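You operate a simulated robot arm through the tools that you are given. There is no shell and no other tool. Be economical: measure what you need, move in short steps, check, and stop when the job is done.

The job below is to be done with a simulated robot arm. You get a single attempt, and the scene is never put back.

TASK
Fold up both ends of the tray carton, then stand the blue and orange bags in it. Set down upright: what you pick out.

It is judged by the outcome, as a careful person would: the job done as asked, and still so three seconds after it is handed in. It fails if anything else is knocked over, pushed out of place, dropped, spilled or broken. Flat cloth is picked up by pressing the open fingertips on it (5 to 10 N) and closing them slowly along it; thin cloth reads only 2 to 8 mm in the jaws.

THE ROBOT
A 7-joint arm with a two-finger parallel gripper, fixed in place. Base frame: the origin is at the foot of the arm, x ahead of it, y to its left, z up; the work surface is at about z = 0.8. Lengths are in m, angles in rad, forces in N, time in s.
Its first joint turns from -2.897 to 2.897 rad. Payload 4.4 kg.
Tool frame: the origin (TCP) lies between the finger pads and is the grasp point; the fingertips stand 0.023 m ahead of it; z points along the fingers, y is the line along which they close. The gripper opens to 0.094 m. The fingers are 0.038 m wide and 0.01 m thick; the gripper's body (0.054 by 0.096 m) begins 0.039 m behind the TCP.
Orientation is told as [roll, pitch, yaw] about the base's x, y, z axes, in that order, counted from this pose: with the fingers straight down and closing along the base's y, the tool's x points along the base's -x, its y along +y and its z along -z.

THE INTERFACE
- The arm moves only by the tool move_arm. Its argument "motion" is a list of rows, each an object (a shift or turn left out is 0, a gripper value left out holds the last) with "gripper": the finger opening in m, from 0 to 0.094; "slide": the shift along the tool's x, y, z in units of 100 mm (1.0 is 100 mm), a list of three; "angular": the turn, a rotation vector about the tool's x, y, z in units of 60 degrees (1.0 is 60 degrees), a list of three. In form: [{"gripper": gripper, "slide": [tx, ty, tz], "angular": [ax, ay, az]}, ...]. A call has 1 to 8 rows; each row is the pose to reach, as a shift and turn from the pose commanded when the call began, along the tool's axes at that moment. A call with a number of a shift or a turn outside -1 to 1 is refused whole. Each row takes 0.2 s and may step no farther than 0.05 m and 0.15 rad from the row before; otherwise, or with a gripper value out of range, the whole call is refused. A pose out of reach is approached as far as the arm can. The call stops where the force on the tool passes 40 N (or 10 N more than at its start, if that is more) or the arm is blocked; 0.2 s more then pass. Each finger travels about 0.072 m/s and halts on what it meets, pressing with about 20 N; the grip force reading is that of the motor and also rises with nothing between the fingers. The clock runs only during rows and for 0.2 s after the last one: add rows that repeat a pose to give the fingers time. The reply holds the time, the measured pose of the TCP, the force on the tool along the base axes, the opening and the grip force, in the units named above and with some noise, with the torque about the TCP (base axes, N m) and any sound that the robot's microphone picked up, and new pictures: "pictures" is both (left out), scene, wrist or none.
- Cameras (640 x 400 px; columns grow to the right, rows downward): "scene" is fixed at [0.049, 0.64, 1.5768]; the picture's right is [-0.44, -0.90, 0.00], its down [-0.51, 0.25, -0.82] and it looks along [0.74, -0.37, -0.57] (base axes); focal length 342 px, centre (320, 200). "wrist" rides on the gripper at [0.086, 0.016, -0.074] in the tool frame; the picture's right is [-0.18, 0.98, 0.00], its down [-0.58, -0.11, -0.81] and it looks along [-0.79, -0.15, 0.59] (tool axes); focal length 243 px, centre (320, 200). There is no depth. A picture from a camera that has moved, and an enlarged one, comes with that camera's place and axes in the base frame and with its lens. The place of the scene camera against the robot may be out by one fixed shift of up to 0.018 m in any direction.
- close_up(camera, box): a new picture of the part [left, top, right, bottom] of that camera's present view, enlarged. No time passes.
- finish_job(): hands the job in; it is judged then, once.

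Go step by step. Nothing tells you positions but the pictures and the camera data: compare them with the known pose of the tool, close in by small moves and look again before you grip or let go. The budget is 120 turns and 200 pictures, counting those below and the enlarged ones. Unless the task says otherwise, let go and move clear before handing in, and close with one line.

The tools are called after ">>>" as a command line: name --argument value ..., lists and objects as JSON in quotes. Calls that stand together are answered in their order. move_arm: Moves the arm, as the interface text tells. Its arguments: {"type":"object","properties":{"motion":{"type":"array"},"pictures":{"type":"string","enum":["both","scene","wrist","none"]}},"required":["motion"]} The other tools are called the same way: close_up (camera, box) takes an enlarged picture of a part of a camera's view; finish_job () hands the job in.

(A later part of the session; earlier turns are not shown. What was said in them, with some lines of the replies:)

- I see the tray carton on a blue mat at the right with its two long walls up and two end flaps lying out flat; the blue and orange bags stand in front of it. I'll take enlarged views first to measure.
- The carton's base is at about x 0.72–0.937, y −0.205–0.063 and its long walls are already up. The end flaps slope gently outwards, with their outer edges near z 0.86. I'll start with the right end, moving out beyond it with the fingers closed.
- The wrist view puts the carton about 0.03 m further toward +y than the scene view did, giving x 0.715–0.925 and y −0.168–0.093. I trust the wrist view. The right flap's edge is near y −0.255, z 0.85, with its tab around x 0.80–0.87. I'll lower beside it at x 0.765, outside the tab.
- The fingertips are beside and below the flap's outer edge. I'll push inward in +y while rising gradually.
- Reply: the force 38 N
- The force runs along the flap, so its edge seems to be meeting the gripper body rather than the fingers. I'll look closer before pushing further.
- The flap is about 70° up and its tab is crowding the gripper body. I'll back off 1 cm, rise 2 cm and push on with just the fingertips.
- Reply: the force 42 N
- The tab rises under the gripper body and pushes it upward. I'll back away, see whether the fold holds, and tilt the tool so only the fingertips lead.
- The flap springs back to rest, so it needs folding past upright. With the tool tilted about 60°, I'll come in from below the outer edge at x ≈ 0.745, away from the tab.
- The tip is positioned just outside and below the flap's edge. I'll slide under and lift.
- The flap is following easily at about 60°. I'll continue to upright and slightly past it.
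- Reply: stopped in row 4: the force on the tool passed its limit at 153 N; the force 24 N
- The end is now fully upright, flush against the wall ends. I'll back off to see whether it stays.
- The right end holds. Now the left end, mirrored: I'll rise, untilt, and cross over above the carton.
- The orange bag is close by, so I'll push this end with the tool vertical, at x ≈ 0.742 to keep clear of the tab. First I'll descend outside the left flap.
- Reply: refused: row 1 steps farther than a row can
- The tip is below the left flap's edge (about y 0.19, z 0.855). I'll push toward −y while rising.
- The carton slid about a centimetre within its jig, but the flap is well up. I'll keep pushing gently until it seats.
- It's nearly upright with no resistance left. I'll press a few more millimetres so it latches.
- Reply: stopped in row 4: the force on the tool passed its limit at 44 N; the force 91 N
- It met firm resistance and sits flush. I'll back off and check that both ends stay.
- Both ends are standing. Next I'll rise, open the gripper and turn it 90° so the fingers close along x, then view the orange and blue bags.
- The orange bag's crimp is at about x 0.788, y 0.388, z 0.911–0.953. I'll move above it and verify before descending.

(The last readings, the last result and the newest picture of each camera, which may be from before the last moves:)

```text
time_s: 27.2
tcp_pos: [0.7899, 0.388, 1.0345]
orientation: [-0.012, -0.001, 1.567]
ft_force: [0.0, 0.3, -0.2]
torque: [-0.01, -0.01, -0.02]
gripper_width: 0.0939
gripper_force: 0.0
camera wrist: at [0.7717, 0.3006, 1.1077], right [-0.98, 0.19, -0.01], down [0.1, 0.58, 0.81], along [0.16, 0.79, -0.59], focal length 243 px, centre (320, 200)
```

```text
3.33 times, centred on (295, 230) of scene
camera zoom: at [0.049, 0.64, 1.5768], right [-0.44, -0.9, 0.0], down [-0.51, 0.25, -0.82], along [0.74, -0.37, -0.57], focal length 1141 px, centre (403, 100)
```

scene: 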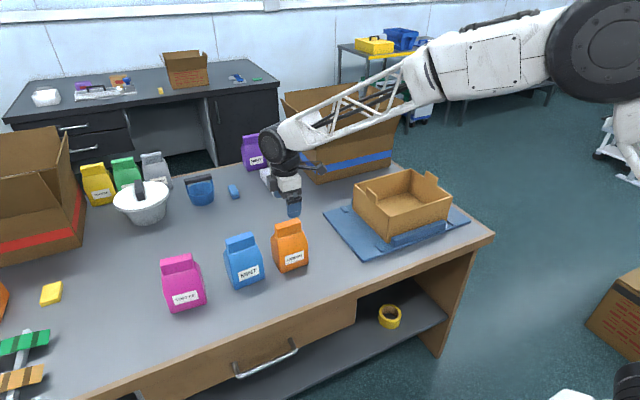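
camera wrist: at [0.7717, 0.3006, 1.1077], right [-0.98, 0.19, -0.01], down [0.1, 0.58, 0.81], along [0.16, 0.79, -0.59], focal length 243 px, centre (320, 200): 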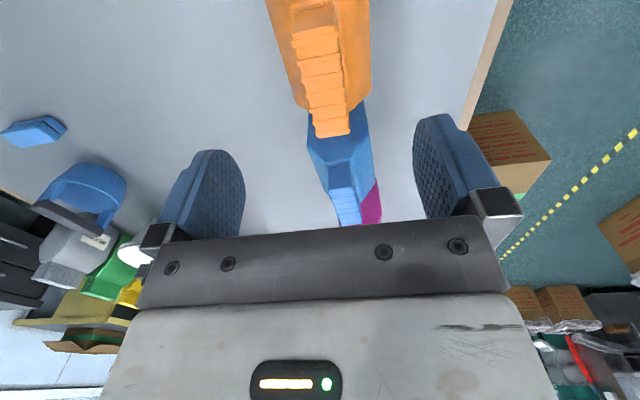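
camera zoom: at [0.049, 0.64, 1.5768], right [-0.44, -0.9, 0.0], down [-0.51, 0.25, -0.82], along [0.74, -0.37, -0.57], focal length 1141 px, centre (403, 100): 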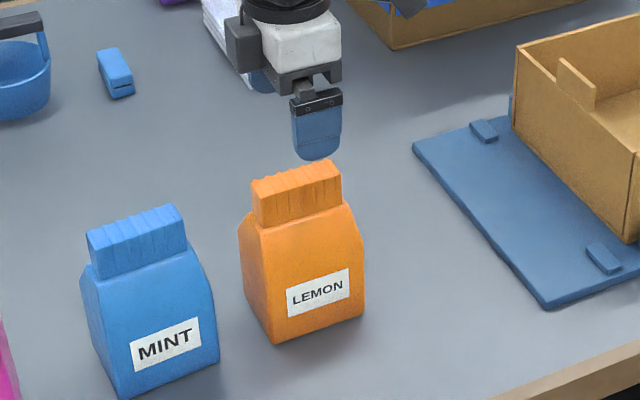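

The crimp position is confirmed at x ≈ 0.788, y ≈ 0.388. I'll descend over it and check.

>>> move_arm --motion '[{"slide": [0, 0.02, 0.4]}, {"slide": [0, 0.02, 0.7]}, {"slide": [0, 0.02, 0.91]}]' --pictures "wrist"

>>> close_up --camera "scene" --box '[220, 170, 370, 290]'

```text
time_s: 28.0
tcp_pos: [0.7892, 0.3874, 0.9437]
orientation: [-0.009, -0.001, 1.568]
ft_force: [0.5, 0.1, -0.3]
torque: [0.0, 0.03, 0.02]
gripper_width: 0.0942
gripper_force: 0.2
camera wrist: at [0.7708, 0.301, 1.0165], right [-0.98, 0.19, -0.01], down [0.1, 0.58, 0.81], along [0.16, 0.79, -0.59], focal length 243 px, centre (320, 200)
```

wrist: 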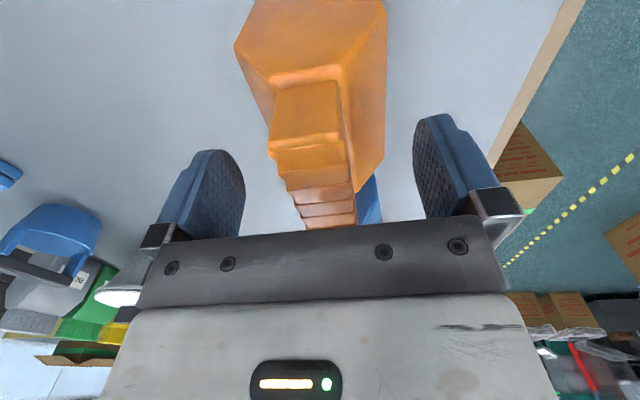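

```text
3.33 times, centred on (295, 230) of scene
camera zoom: at [0.049, 0.64, 1.5768], right [-0.44, -0.9, 0.0], down [-0.51, 0.25, -0.82], along [0.74, -0.37, -0.57], focal length 1141 px, centre (403, 100)
```

zoom: 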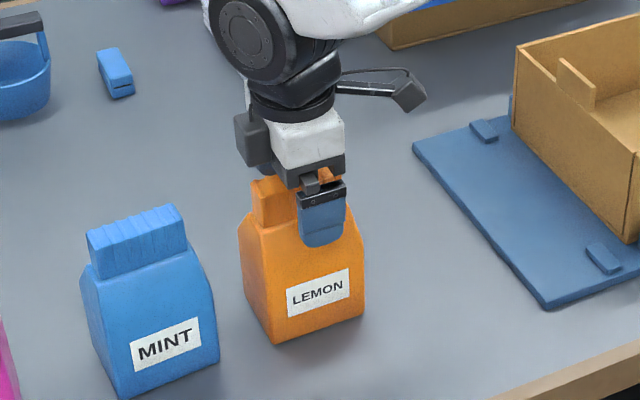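

Alignment looks right, so I'll close on the crimp.

>>> move_arm --motion '[{"gripper": 0.06}, {"gripper": 0.04}, {"gripper": 0.02}, {"gripper": 0.01}, {"gripper": 0.01}]' --pictures "wrist"

```text
time_s: 29.2
tcp_pos: [0.7888, 0.3879, 0.944]
orientation: [-0.011, -0.002, 1.567]
ft_force: [5.1, 1.0, 12.7]
torque: [-0.01, -0.13, -0.01]
gripper_width: 0.0256
gripper_force: 19.5
camera wrist: at [0.771, 0.301, 1.0171], right [-0.98, 0.19, -0.01], down [0.1, 0.58, 0.81], along [0.16, 0.79, -0.59], focal length 243 px, centre (320, 200)
```

wrist: 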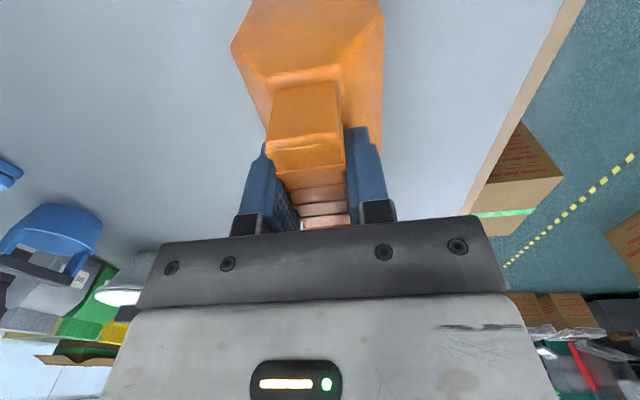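

The grip holds at 26 mm. I'll lift.

>>> move_arm --motion '[{"gripper": 0.01, "slide": [0, 0, -0.1]}, {"slide": [0, 0, -0.3]}, {"slide": [0, 0, -0.6]}, {"slide": [0, 0, -0.98]}]' --pictures "both"

```text
time_s: 30.2
tcp_pos: [0.7883, 0.3879, 1.0401]
orientation: [-0.006, -0.002, 1.568]
ft_force: [-0.4, 0.1, -4.2]
torque: [-0.01, 0.04, 0.02]
gripper_width: 0.0258
gripper_force: 20.2
camera wrist: at [0.7705, 0.3011, 1.1135], right [-0.98, 0.19, -0.01], down [0.11, 0.58, 0.81], along [0.16, 0.79, -0.59], focal length 243 px, centre (320, 200)
```

scene: 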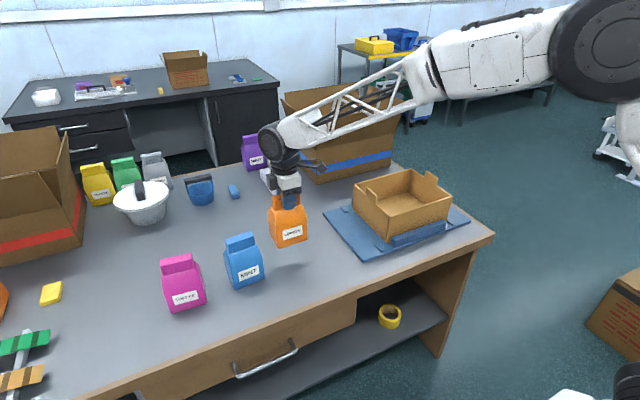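
wrist: 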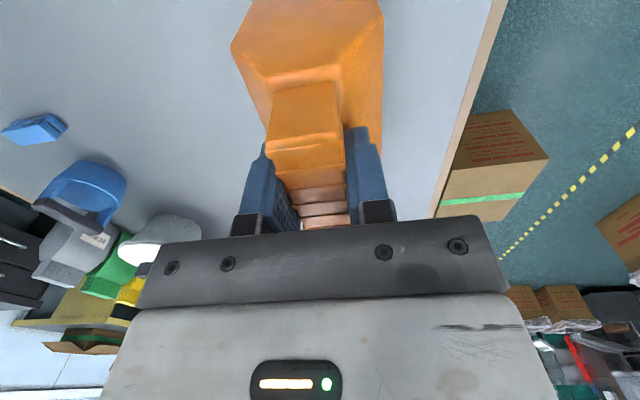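

The bag is held upright. I'll raise it above the carton walls and carry it toward −y.

>>> move_arm --motion '[{"slide": [0, 0, -0.4]}, {"slide": [0, 0, -0.8]}, {"slide": [0.3, 0, -1.0]}, {"slide": [0.65, 0, -1.0]}, {"slide": [1.0, 0, -1.0]}]' --pictures "none"

>>> move_arm --motion '[{"slide": [0.33, -0.1, 0]}, {"slide": [0.66, -0.2, 0]}, {"slide": [1.0, -0.32, 0]}]' --pictures "none"

>>> move_arm --motion '[{"slide": [0.33, 0, 0]}, {"slide": [0.66, 0, 0]}, {"slide": [1.0, 0, 0]}]' --pictures "none"

>>> move_arm --motion '[{"slide": [0.33, 0, 0]}, {"slide": [0.66, 0, 0]}, {"slide": [1.0, 0, 0]}]' --pictures "none"

>>> move_arm --motion '[{"slide": [0.33, 0, 0]}, {"slide": [0.66, 0, 0]}, {"slide": [1.0, 0, 0]}]' --pictures "both"

>>> close_up --camera "scene" --box '[330, 110, 490, 260]'

```text
time_s: 31.4
tcp_pos: [0.7843, 0.2873, 1.1419]
orientation: [-0.007, -0.001, 1.567]
ft_force: [0.1, -0.5, -2.6]
torque: [0.0, 0.05, -0.01]
gripper_width: 0.0259
gripper_force: 19.9
```

```text
time_s: 32.2
tcp_pos: [0.8185, 0.1868, 1.1411]
orientation: [-0.009, -0.002, 1.569]
ft_force: [-0.4, -1.2, -2.6]
torque: [0.01, -0.03, -0.02]
gripper_width: 0.0258
gripper_force: 19.8
```

```text
time_s: 33.0
tcp_pos: [0.8181, 0.0882, 1.1416]
orientation: [-0.009, -0.003, 1.567]
ft_force: [0.2, -1.3, -2.2]
torque: [-0.02, 0.01, -0.01]
gripper_width: 0.0259
gripper_force: 19.8
```

```text
time_s: 33.8
tcp_pos: [0.8163, -0.0128, 1.1396]
orientation: [-0.009, -0.001, 1.568]
ft_force: [-0.5, -0.4, -2.5]
torque: [0.01, -0.01, 0.0]
gripper_width: 0.0259
gripper_force: 20.2
```

```text
time_s: 34.6
tcp_pos: [0.8159, -0.1119, 1.1395]
orientation: [-0.008, -0.002, 1.568]
ft_force: [0.4, -0.7, -2.5]
torque: [0.03, 0.0, 0.01]
gripper_width: 0.0258
gripper_force: 20.2
camera wrist: at [0.7993, -0.1993, 1.2128], right [-0.98, 0.19, -0.01], down [0.1, 0.58, 0.81], along [0.16, 0.79, -0.59], focal length 243 px, centre (320, 200)
```

scene: 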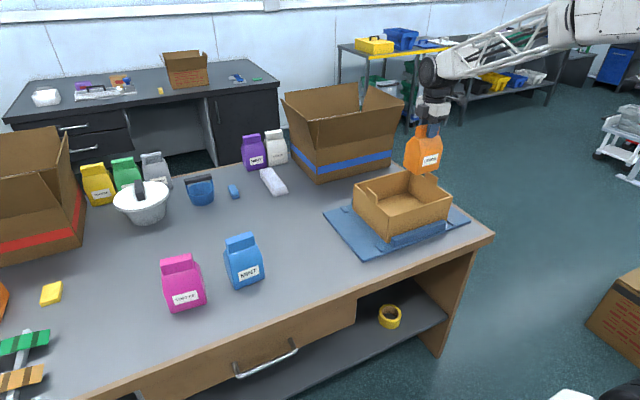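
wrist: 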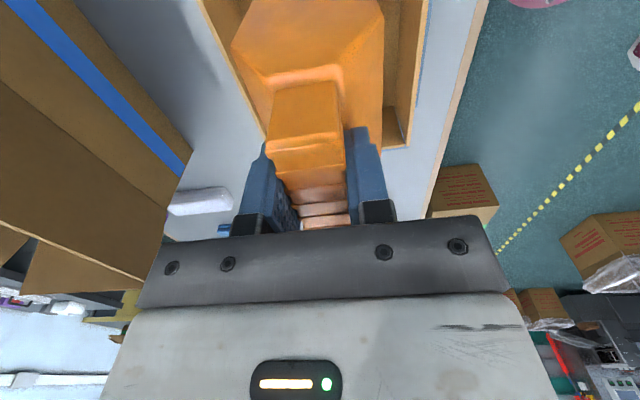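

```text
2.67 times, centred on (410, 185) of scene
camera zoom: at [0.049, 0.64, 1.5768], right [-0.44, -0.9, 0.0], down [-0.51, 0.25, -0.82], along [0.74, -0.37, -0.57], focal length 913 px, centre (80, 240)
```

zoom: 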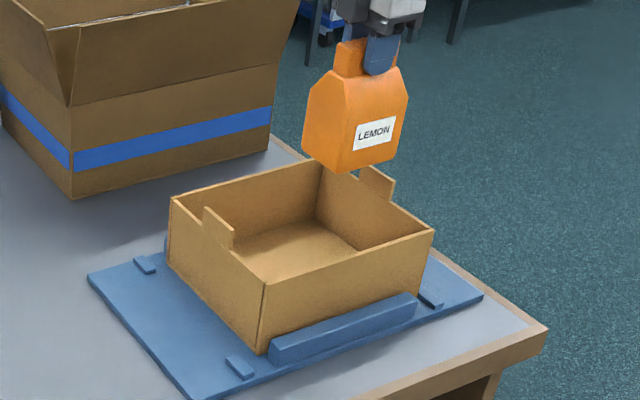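

The carton's interior spans about y −0.165 to 0.08 and x 0.72 to 0.92. I'll shift the bag to y −0.102 and begin lowering.

>>> move_arm --motion '[{"slide": [-0.1, -0.02, 0.2]}, {"slide": [-0.1, -0.02, 0.5]}, {"slide": [-0.1, -0.02, 0.8]}, {"slide": [-0.1, -0.02, 1.0]}]' --pictures "wrist"

>>> close_up --camera "scene" --box '[330, 110, 490, 260]'

```text
time_s: 35.6
tcp_pos: [0.8187, -0.1018, 1.0393]
orientation: [-0.009, -0.003, 1.568]
ft_force: [-0.4, 0.2, -2.9]
torque: [0.0, 0.0, 0.0]
gripper_width: 0.0262
gripper_force: 19.7
camera wrist: at [0.8013, -0.1892, 1.1135], right [-0.98, 0.19, -0.01], down [0.1, 0.58, 0.81], along [0.16, 0.79, -0.59], focal length 243 px, centre (320, 200)
```

wrist: 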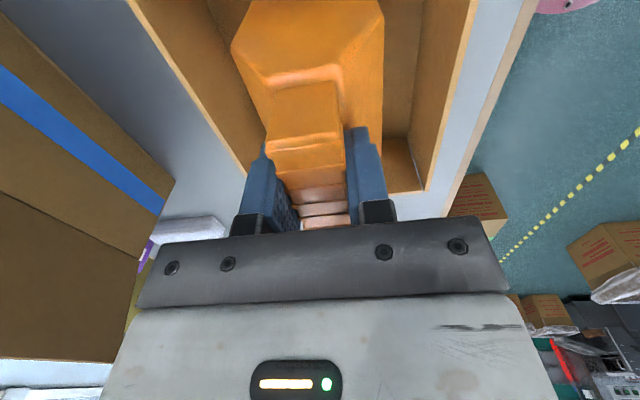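

```text
2.67 times, centred on (410, 185) of scene
camera zoom: at [0.049, 0.64, 1.5768], right [-0.44, -0.9, 0.0], down [-0.51, 0.25, -0.82], along [0.74, -0.37, -0.57], focal length 913 px, centre (80, 240)
```

zoom: 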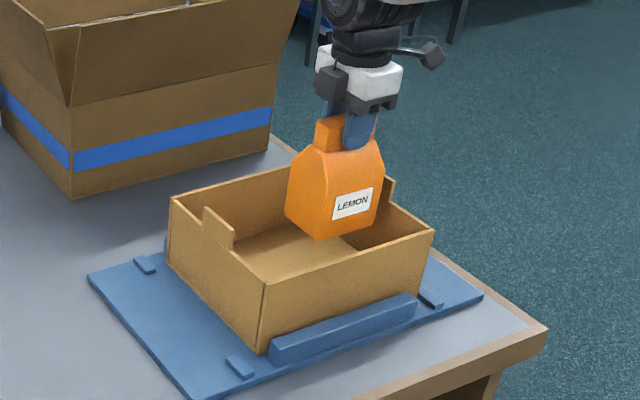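

The bag is clear of all the walls. I'll lower it to near the floor.

>>> move_arm --motion '[{"slide": [0.03, 0, 0.3]}, {"slide": [0.03, 0, 0.55]}, {"slide": [0.03, 0, 0.7]}, {"slide": [0.03, 0, 0.75]}]' --pictures "none"

>>> close_up --camera "scene" --box '[330, 110, 490, 260]'

```text
time_s: 36.6
tcp_pos: [0.8193, -0.1052, 0.9654]
orientation: [-0.009, -0.001, 1.567]
ft_force: [-0.2, -0.6, -3.4]
torque: [-0.05, -0.01, -0.01]
gripper_width: 0.0261
gripper_force: 20.4
```

```text
2.67 times, centred on (410, 185) of scene
camera zoom: at [0.049, 0.64, 1.5768], right [-0.44, -0.9, 0.0], down [-0.51, 0.25, -0.82], along [0.74, -0.37, -0.57], focal length 913 px, centre (80, 240)
```

zoom: 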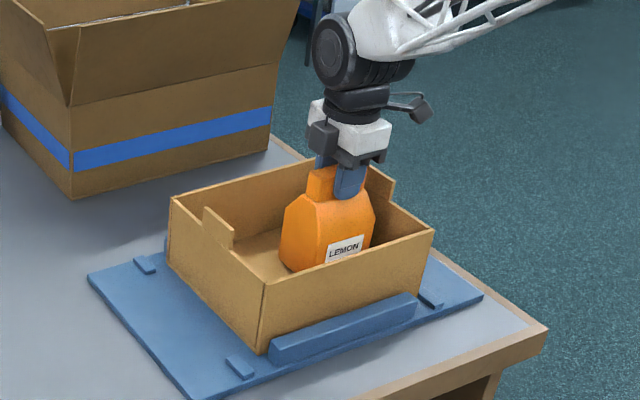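

>>> move_arm --motion '[{"slide": [0, 0, 0.03]}, {"slide": [0, 0, 0.06]}]' --pictures "none"

```text
time_s: 37.2
tcp_pos: [0.8199, -0.1057, 0.9606]
orientation: [-0.013, -0.001, 1.568]
ft_force: [-0.7, 0.3, 16.1]
torque: [0.16, 0.75, -0.03]
gripper_width: 0.0258
gripper_force: 19.9
```

The bag is touching the carton floor. I'll let go gently, then raise straight up.

>>> move_arm --motion '[{"gripper": 0.03, "slide": [0, 0, -0.02]}, {"gripper": 0.04, "slide": [0, 0, -0.02]}, {"gripper": 0.06, "slide": [0, 0, -0.02]}, {"gripper": 0.07, "slide": [0, 0, -0.02]}]' --pictures "none"

>>> close_up --camera "scene" --box '[330, 110, 490, 260]'

>>> close_up --camera "wrist" --box '[0, 0, 640, 400]'

```text
time_s: 38.2
tcp_pos: [0.8205, -0.1049, 0.9607]
orientation: [-0.009, -0.004, 1.569]
ft_force: [0.0, -0.4, -0.4]
torque: [0.01, 0.02, 0.04]
gripper_width: 0.0698
gripper_force: 0.1
```

```text
2.67 times, centred on (410, 185) of scene
camera zoom: at [0.049, 0.64, 1.5768], right [-0.44, -0.9, 0.0], down [-0.51, 0.25, -0.82], along [0.74, -0.37, -0.57], focal length 913 px, centre (80, 240)
```

zoom: 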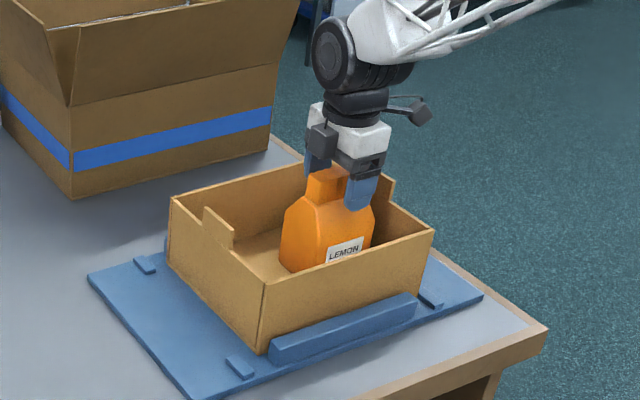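

```text
1.00 times, centred on (320, 200) of wrist (not enlarged: the box is as wide or as high as the picture)
camera zoom: at [0.8028, -0.1921, 1.0346], right [-0.98, 0.19, -0.01], down [0.1, 0.58, 0.81], along [0.16, 0.79, -0.59], focal length 243 px, centre (320, 200)
```

zoom: 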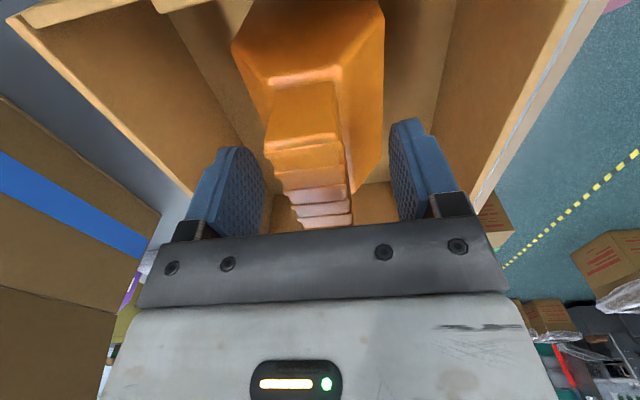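

The orange bag stands on its own. Now I'll rise clear and return for the blue bag.

>>> move_arm --motion '[{"gripper": 0.07, "slide": [0, 0, -0.3]}, {"slide": [0, 0, -0.6]}, {"gripper": 0.094, "slide": [0, 0, -1.0]}]' --pictures "none"

>>> move_arm --motion '[{"slide": [0, 0, -0.5]}, {"slide": [-0.5, 0.1, -0.6]}, {"slide": [-1.0, 0.2, -0.6]}]' --pictures "none"

>>> move_arm --motion '[{"slide": [-0.5, 0.1, 0]}, {"slide": [-0.98, 0.1, 0]}]' --pictures "none"

>>> move_arm --motion '[{"slide": [-0.5, 0, 0]}, {"slide": [-1.0, 0, 0]}]' --pictures "none"

>>> move_arm --motion '[{"slide": [-0.5, 0, 0]}, {"slide": [-1.0, 0, 0]}]' --pictures "none"

>>> move_arm --motion '[{"slide": [-0.4, 0, 0]}, {"slide": [-0.7, 0, 0]}]' --pictures "both"

>>> close_up --camera "wrist" --box '[230, 60, 410, 240]'

```text
time_s: 39.0
tcp_pos: [0.8199, -0.1051, 1.0616]
orientation: [-0.008, -0.001, 1.568]
ft_force: [0.1, -1.3, 0.0]
torque: [0.0, 0.0, -0.01]
gripper_width: 0.0942
gripper_force: 0.1
```

```text
refused: row 2 steps farther than a row can; nothing moved
```

```text
refused: row 1 steps farther than a row can; nothing moved
```

```text
time_s: 39.6
tcp_pos: [0.8209, -0.0047, 1.0617]
orientation: [-0.011, -0.002, 1.566]
ft_force: [0.0, 1.1, 0.0]
torque: [0.0, -0.01, 0.01]
gripper_width: 0.0939
gripper_force: 0.2
```

```text
time_s: 40.2
tcp_pos: [0.8218, 0.0937, 1.0627]
orientation: [-0.008, -0.003, 1.567]
ft_force: [-0.1, 0.7, -0.5]
torque: [-0.02, -0.02, 0.04]
gripper_width: 0.094
gripper_force: 0.1
```

```text
time_s: 40.8
tcp_pos: [0.8216, 0.1644, 1.0627]
orientation: [-0.008, -0.001, 1.568]
ft_force: [0.0, 0.6, 0.0]
torque: [-0.02, 0.01, 0.0]
gripper_width: 0.0942
gripper_force: 0.1
camera wrist: at [0.8036, 0.0775, 1.1359], right [-0.98, 0.19, -0.01], down [0.1, 0.58, 0.81], along [0.16, 0.79, -0.59], focal length 243 px, centre (320, 200)
```

scene: 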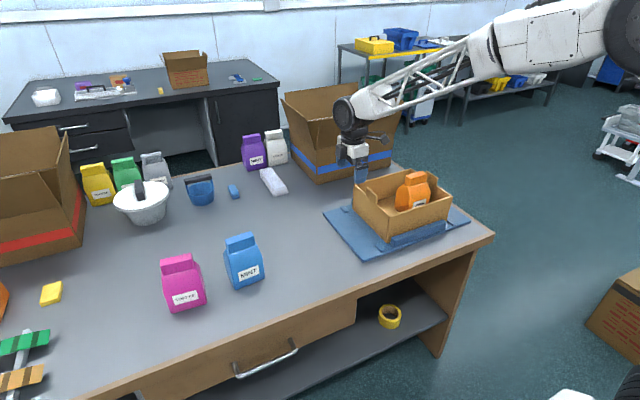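
wrist: 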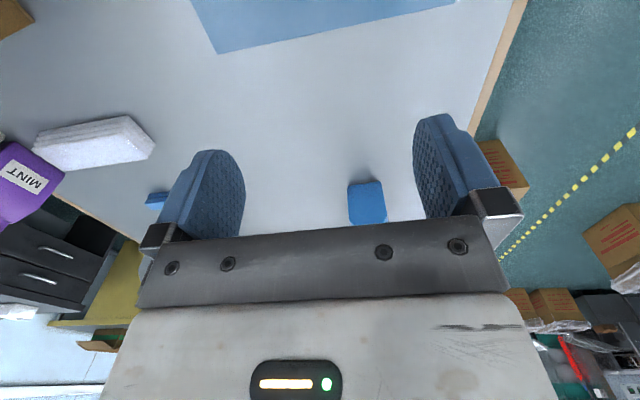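

```text
2.22 times, centred on (320, 150) of wrist
camera zoom: at [0.8036, 0.0775, 1.1359], right [-0.98, 0.19, -0.01], down [0.1, 0.58, 0.81], along [0.16, 0.79, -0.59], focal length 539 px, centre (320, 311)
```

zoom: 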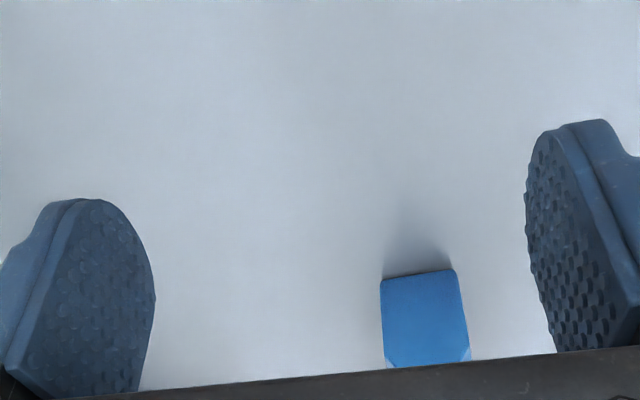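

The blue bag's near side is at y ≈ 0.483, x 0.757–0.827, so its centre is about (0.792, 0.53). I'll move closer and check the crimp.

>>> move_arm --motion '[{"slide": [-0.45, 0.15, 0]}, {"slide": [-0.92, 0.3, 0]}]' --pictures "none"

>>> move_arm --motion '[{"slide": [-0.45, 0, 0]}, {"slide": [-0.9, 0, 0]}]' --pictures "none"

>>> move_arm --motion '[{"slide": [-0.45, 0, 0]}, {"slide": [-0.9, 0, 0]}]' --pictures "none"

>>> close_up --camera "wrist" --box '[230, 0, 410, 225]'

```text
time_s: 41.4
tcp_pos: [0.7905, 0.2564, 1.0612]
orientation: [-0.008, -0.002, 1.565]
ft_force: [-0.3, -0.5, 0.1]
torque: [-0.06, -0.04, 0.02]
gripper_width: 0.0939
gripper_force: 0.1
```

```text
time_s: 42.0
tcp_pos: [0.7915, 0.3468, 1.0606]
orientation: [-0.009, -0.003, 1.567]
ft_force: [0.0, 0.1, 0.4]
torque: [-0.04, -0.01, -0.01]
gripper_width: 0.0942
gripper_force: 0.1
```

```text
time_s: 42.6
tcp_pos: [0.7923, 0.4378, 1.061]
orientation: [-0.008, -0.002, 1.567]
ft_force: [-0.5, -0.3, 0.8]
torque: [-0.02, -0.01, 0.0]
gripper_width: 0.094
gripper_force: 0.1
```

```text
1.78 times, centred on (320, 112) of wrist
camera zoom: at [0.7743, 0.3508, 1.1351], right [-0.98, 0.19, -0.01], down [0.1, 0.58, 0.81], along [0.16, 0.79, -0.59], focal length 431 px, centre (320, 356)
```

zoom: 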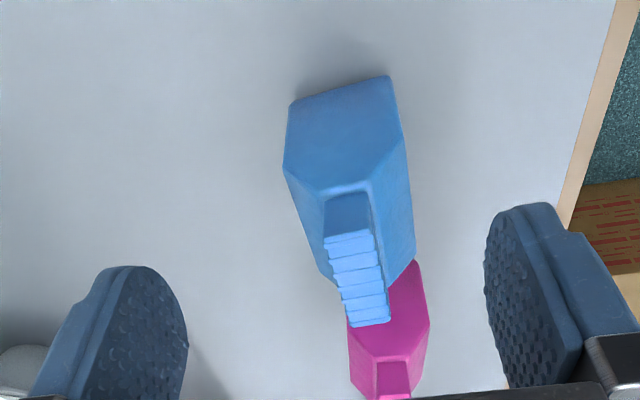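

The blue crimp centre is about (0.788, 0.528). I'll move over it and descend.

>>> move_arm --motion '[{"slide": [-0.45, 0.04, 0]}, {"slide": [-0.907, 0.04, 0]}, {"slide": [-0.907, 0.04, 0.2]}]' --pictures "none"

>>> move_arm --motion '[{"slide": [0, 0, 0.4]}, {"slide": [0, 0, 0.7]}, {"slide": [0, 0, 0.96]}]' --pictures "wrist"

>>> close_up --camera "scene" --box '[150, 170, 330, 320]'

```text
time_s: 43.4
tcp_pos: [0.7884, 0.5272, 1.0427]
orientation: [-0.011, -0.002, 1.567]
ft_force: [-0.4, -1.2, 0.1]
torque: [0.02, -0.02, 0.0]
gripper_width: 0.0941
gripper_force: 0.1
```

```text
time_s: 44.2
tcp_pos: [0.7894, 0.5278, 0.9463]
orientation: [-0.007, -0.001, 1.568]
ft_force: [0.1, 0.0, 0.8]
torque: [-0.01, 0.03, 0.01]
gripper_width: 0.0942
gripper_force: 0.0
camera wrist: at [0.7725, 0.4415, 1.0197], right [-0.98, 0.19, -0.01], down [0.1, 0.58, 0.81], along [0.16, 0.79, -0.59], focal length 243 px, centre (320, 200)
```

wrist: 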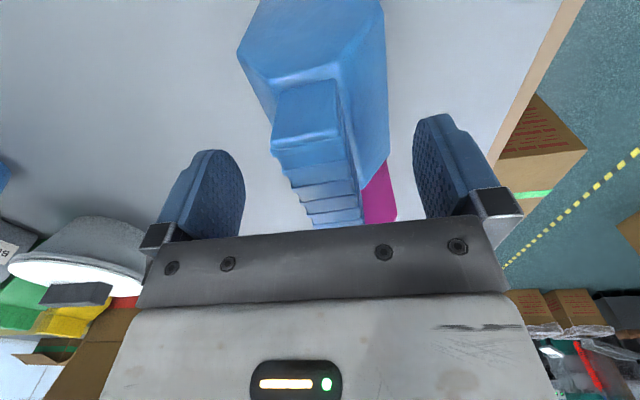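

```text
2.67 times, centred on (240, 245) of scene
camera zoom: at [0.049, 0.64, 1.5768], right [-0.44, -0.9, 0.0], down [-0.51, 0.25, -0.82], along [0.74, -0.37, -0.57], focal length 913 px, centre (533, 80)
```

zoom: 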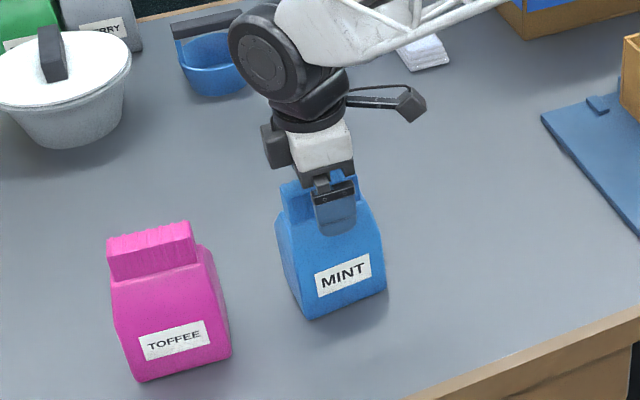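

Well aligned; I'll close on the crimp and lift.

>>> move_arm --motion '[{"gripper": 0.06}, {"gripper": 0.04}, {"gripper": 0.02}, {"gripper": 0.01}, {"gripper": 0.01}]' --pictures "none"

>>> move_arm --motion '[{"slide": [0, 0, -0.1]}, {"slide": [0, 0, -0.3]}, {"slide": [0, 0, -0.6]}, {"slide": [0, 0, -0.98]}]' --pictures "both"

```text
time_s: 45.4
tcp_pos: [0.7896, 0.5285, 0.9457]
orientation: [-0.009, -0.002, 1.569]
ft_force: [-1.5, 0.3, 1.5]
torque: [0.27, 0.33, 0.05]
gripper_width: 0.0256
gripper_force: 19.7
```

```text
time_s: 46.4
tcp_pos: [0.788, 0.5271, 1.0435]
orientation: [-0.007, 0.001, 1.568]
ft_force: [0.2, 0.5, -3.8]
torque: [0.01, 0.03, 0.03]
gripper_width: 0.0255
gripper_force: 20.2
camera wrist: at [0.7705, 0.4409, 1.1178], right [-0.98, 0.19, -0.01], down [0.11, 0.58, 0.81], along [0.16, 0.79, -0.59], focal length 243 px, centre (320, 200)
```

scene: 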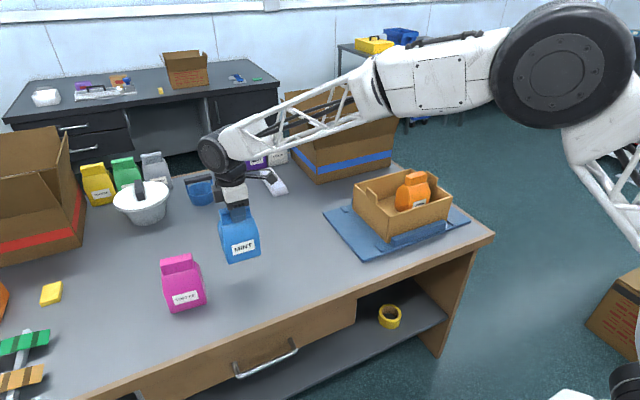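
wrist: 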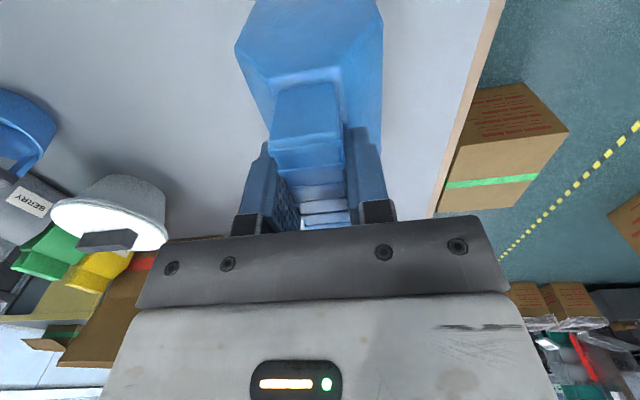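

The blue bag is held. I'll raise it and carry it over to y ≈ 0.005 beside the orange bag.

>>> move_arm --motion '[{"slide": [0, 0, -0.4]}, {"slide": [0, 0, -0.8]}, {"slide": [0.3, 0, -1.0]}, {"slide": [0.65, 0, -1.0]}, {"slide": [1.0, 0, -1.0]}]' --pictures "none"

>>> move_arm --motion '[{"slide": [0.33, -0.1, 0]}, {"slide": [0.66, -0.2, 0]}, {"slide": [1.0, -0.31, 0]}]' --pictures "none"

>>> move_arm --motion '[{"slide": [0.33, 0, 0]}, {"slide": [0.66, 0, 0]}, {"slide": [1.0, 0, 0]}]' --pictures "none"

>>> move_arm --motion '[{"slide": [0.33, 0, 0]}, {"slide": [0.66, 0, 0]}, {"slide": [1.0, 0, 0]}]' --pictures "none"

>>> move_arm --motion '[{"slide": [0.33, 0, 0]}, {"slide": [0.66, 0, 0]}, {"slide": [1.0, 0, 0]}]' --pictures "none"

>>> move_arm --motion '[{"slide": [0.2, 0, 0]}]' --pictures "both"

>>> close_up --camera "scene" --box '[330, 110, 490, 260]'

```text
time_s: 47.6
tcp_pos: [0.786, 0.4269, 1.1433]
orientation: [-0.009, -0.002, 1.568]
ft_force: [0.1, -0.4, -2.6]
torque: [0.0, 0.0, 0.03]
gripper_width: 0.026
gripper_force: 20.6
```

```text
time_s: 48.4
tcp_pos: [0.8175, 0.3259, 1.1444]
orientation: [-0.009, -0.002, 1.567]
ft_force: [-0.7, -1.8, -3.5]
torque: [-0.01, 0.02, -0.03]
gripper_width: 0.0257
gripper_force: 19.8
```

```text
time_s: 49.2
tcp_pos: [0.817, 0.2279, 1.1418]
orientation: [-0.009, -0.002, 1.568]
ft_force: [0.7, -0.6, -2.4]
torque: [-0.02, -0.03, -0.01]
gripper_width: 0.026
gripper_force: 20.1
```

```text
time_s: 50.0
tcp_pos: [0.817, 0.1265, 1.1434]
orientation: [-0.008, -0.003, 1.568]
ft_force: [-0.2, 0.1, -1.6]
torque: [0.03, 0.03, 0.0]
gripper_width: 0.0261
gripper_force: 20.0
```

```text
time_s: 50.8
tcp_pos: [0.8169, 0.0271, 1.144]
orientation: [-0.008, -0.002, 1.566]
ft_force: [-0.4, -0.5, -3.2]
torque: [0.01, 0.02, 0.02]
gripper_width: 0.0261
gripper_force: 20.4
```

```text
time_s: 51.2
tcp_pos: [0.8161, 0.0066, 1.1444]
orientation: [-0.009, -0.001, 1.568]
ft_force: [2.0, -1.0, -2.8]
torque: [0.03, -0.02, 0.01]
gripper_width: 0.026
gripper_force: 20.3
camera wrist: at [0.7983, -0.0799, 1.2169], right [-0.98, 0.19, -0.01], down [0.1, 0.58, 0.81], along [0.16, 0.79, -0.59], focal length 243 px, centre (320, 200)
```

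scene: 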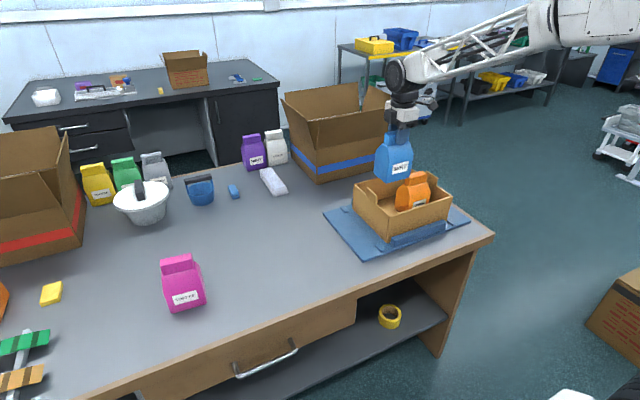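
wrist: 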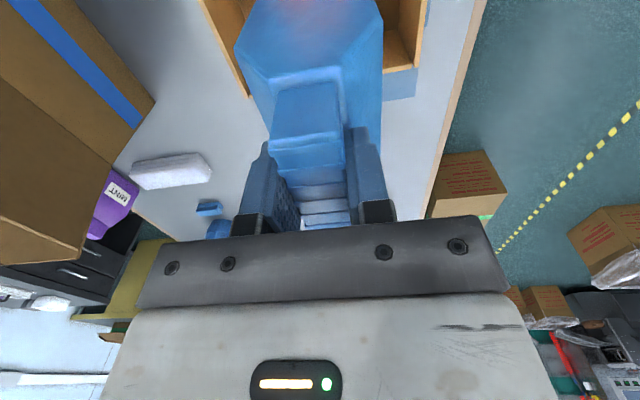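

```text
2.67 times, centred on (410, 185) of scene
camera zoom: at [0.049, 0.64, 1.5768], right [-0.44, -0.9, 0.0], down [-0.51, 0.25, -0.82], along [0.74, -0.37, -0.57], focal length 913 px, centre (80, 240)
```

zoom: 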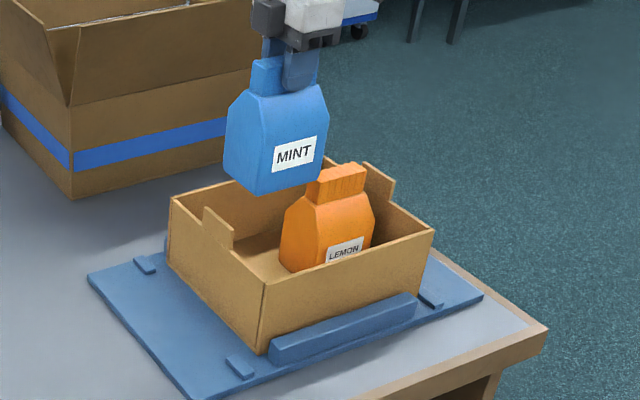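

The blue bag hangs between the orange bag and the left end with about 2 cm on each side. I'll lower it.

>>> move_arm --motion '[{"slide": [0, -0.02, 0.2]}, {"slide": [0, -0.02, 0.5]}, {"slide": [0, -0.02, 0.8]}, {"slide": [0, -0.02, 1.0]}]' --pictures "wrist"

>>> close_up --camera "scene" --box '[330, 110, 490, 260]'

```text
time_s: 52.2
tcp_pos: [0.8182, 0.0061, 1.0433]
orientation: [-0.008, -0.003, 1.567]
ft_force: [-0.3, 0.2, -1.9]
torque: [0.0, 0.01, -0.02]
gripper_width: 0.026
gripper_force: 19.6
camera wrist: at [0.8013, -0.08, 1.117], right [-0.98, 0.19, -0.01], down [0.1, 0.58, 0.81], along [0.16, 0.79, -0.59], focal length 243 px, centre (320, 200)
```

wrist: 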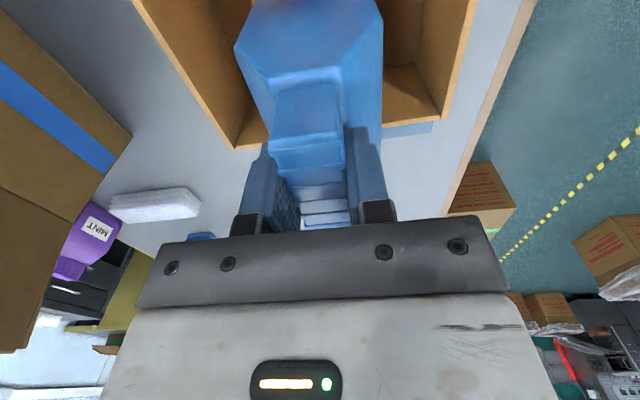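

```text
2.67 times, centred on (410, 185) of scene
camera zoom: at [0.049, 0.64, 1.5768], right [-0.44, -0.9, 0.0], down [-0.51, 0.25, -0.82], along [0.74, -0.37, -0.57], focal length 913 px, centre (80, 240)
```

zoom: 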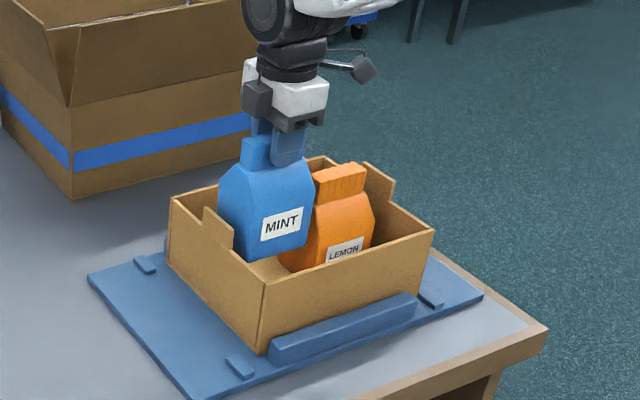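

>>> move_arm --motion '[{"slide": [0, 0, 0.3]}, {"slide": [0, 0, 0.55]}, {"slide": [0, 0, 0.7]}, {"slide": [0, 0, 0.75]}]' --pictures "none"

>>> close_up --camera "scene" --box '[330, 110, 490, 260]'

```text
time_s: 53.2
tcp_pos: [0.8188, 0.0074, 0.9682]
orientation: [-0.008, -0.001, 1.568]
ft_force: [0.3, -0.4, -2.3]
torque: [0.0, 0.02, 0.03]
gripper_width: 0.0258
gripper_force: 20.1
```

```text
2.67 times, centred on (410, 185) of scene
camera zoom: at [0.049, 0.64, 1.5768], right [-0.44, -0.9, 0.0], down [-0.51, 0.25, -0.82], along [0.74, -0.37, -0.57], focal length 913 px, centre (80, 240)
```

zoom: 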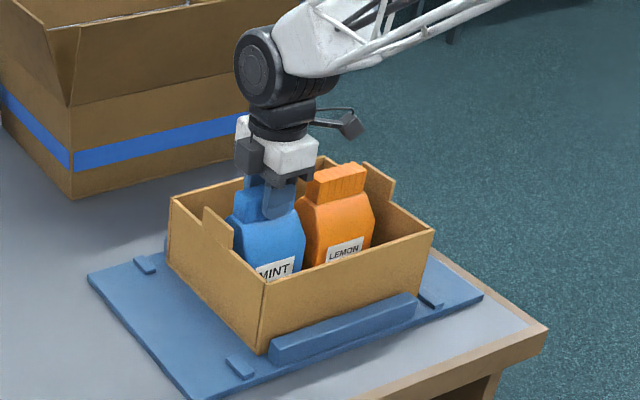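

>>> move_arm --motion '[{"slide": [0, 0, 0.03]}, {"slide": [0, 0, 0.055]}]' --pictures "none"

```text
time_s: 53.8
tcp_pos: [0.8197, 0.0082, 0.9642]
orientation: [-0.011, -0.004, 1.566]
ft_force: [1.0, -2.0, 10.8]
torque: [0.18, 0.4, 0.07]
gripper_width: 0.026
gripper_force: 20.1
```

The blue bag rests on the carton floor. I'll release it and rise straight up.

>>> move_arm --motion '[{"gripper": 0.03, "slide": [0, 0, -0.01]}, {"gripper": 0.04, "slide": [0, 0, -0.01]}, {"gripper": 0.06, "slide": [0, 0, -0.01]}, {"gripper": 0.07, "slide": [0, 0, -0.01]}]' --pictures "wrist"

>>> move_arm --motion '[{"gripper": 0.07, "slide": [0, 0, -0.25]}, {"slide": [0, 0, -0.5]}, {"slide": [0, 0, -0.98]}]' --pictures "none"

>>> move_arm --motion '[{"slide": [0, 0, -0.45]}, {"slide": [0, 0, -0.9]}, {"slide": [-0.45, 0, -0.9]}, {"slide": [-0.9, 0, -0.9]}]' --pictures "both"

>>> close_up --camera "scene" --box '[330, 110, 490, 260]'

```text
time_s: 54.8
tcp_pos: [0.8202, 0.0067, 0.9641]
orientation: [-0.008, -0.001, 1.568]
ft_force: [-0.3, 0.1, -0.8]
torque: [0.01, -0.06, -0.03]
gripper_width: 0.0701
gripper_force: 0.0
camera wrist: at [0.8025, -0.0794, 1.0376], right [-0.98, 0.19, -0.01], down [0.1, 0.58, 0.81], along [0.16, 0.79, -0.59], focal length 243 px, centre (320, 200)
```

wrist: 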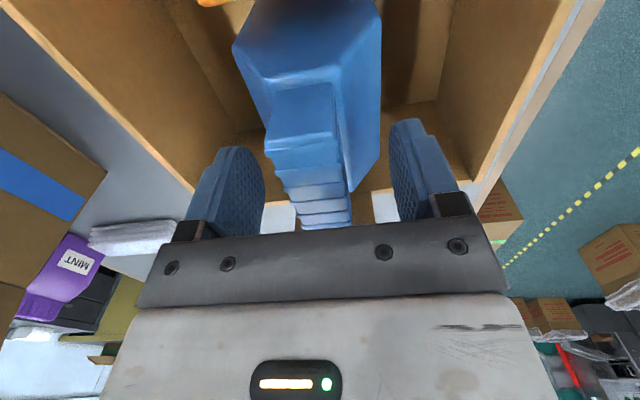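

```text
time_s: 55.6
tcp_pos: [0.8185, 0.0084, 1.0609]
orientation: [-0.006, -0.002, 1.567]
ft_force: [0.7, 0.3, -0.6]
torque: [0.03, 0.03, -0.01]
gripper_width: 0.0701
gripper_force: 0.0
```

```text
time_s: 56.6
tcp_pos: [0.8177, 0.0962, 1.1508]
orientation: [-0.008, -0.002, 1.565]
ft_force: [0.1, 0.7, -1.0]
torque: [-0.07, 0.0, 0.0]
gripper_width: 0.0698
gripper_force: 0.0
camera wrist: at [0.8007, 0.0097, 1.2248], right [-0.98, 0.19, -0.01], down [0.1, 0.58, 0.81], along [0.16, 0.79, -0.59], focal length 243 px, centre (320, 200)
```

scene: 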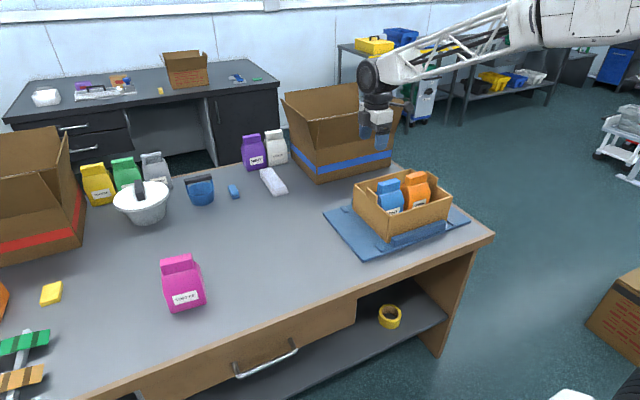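
wrist: 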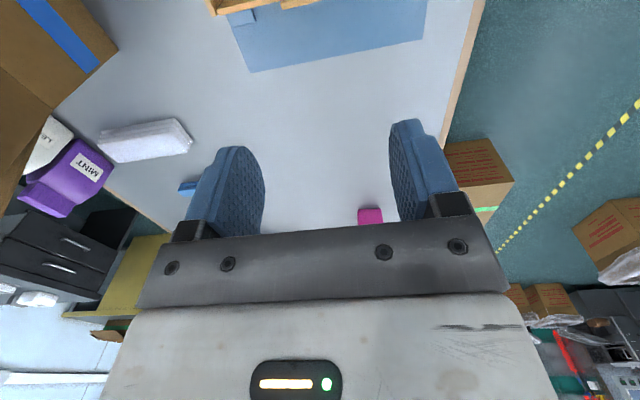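

```text
2.67 times, centred on (410, 185) of scene
camera zoom: at [0.049, 0.64, 1.5768], right [-0.44, -0.9, 0.0], down [-0.51, 0.25, -0.82], along [0.74, -0.37, -0.57], focal length 913 px, centre (80, 240)
```

zoom: 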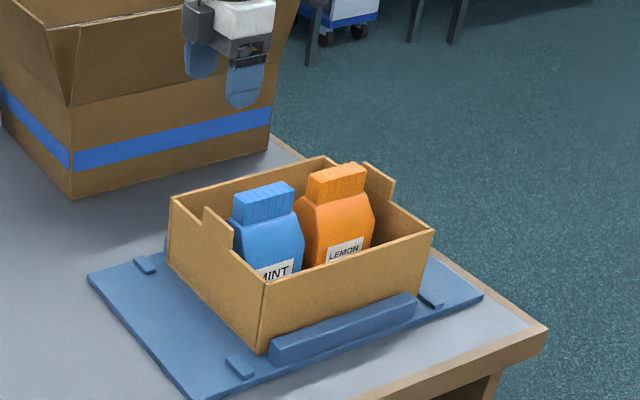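

Both carton ends are up, both bags stand upright inside, nothing else has moved, and the arm is clear. I'm handing the job in.

>>> finish_job

```text
The job is handed in.
```

I folded up both ends of the tray carton and stood the blue and orange bags upright inside it. The carton slid about a centimetre in its jig while I folded the ends; nothing else looks disturbed.
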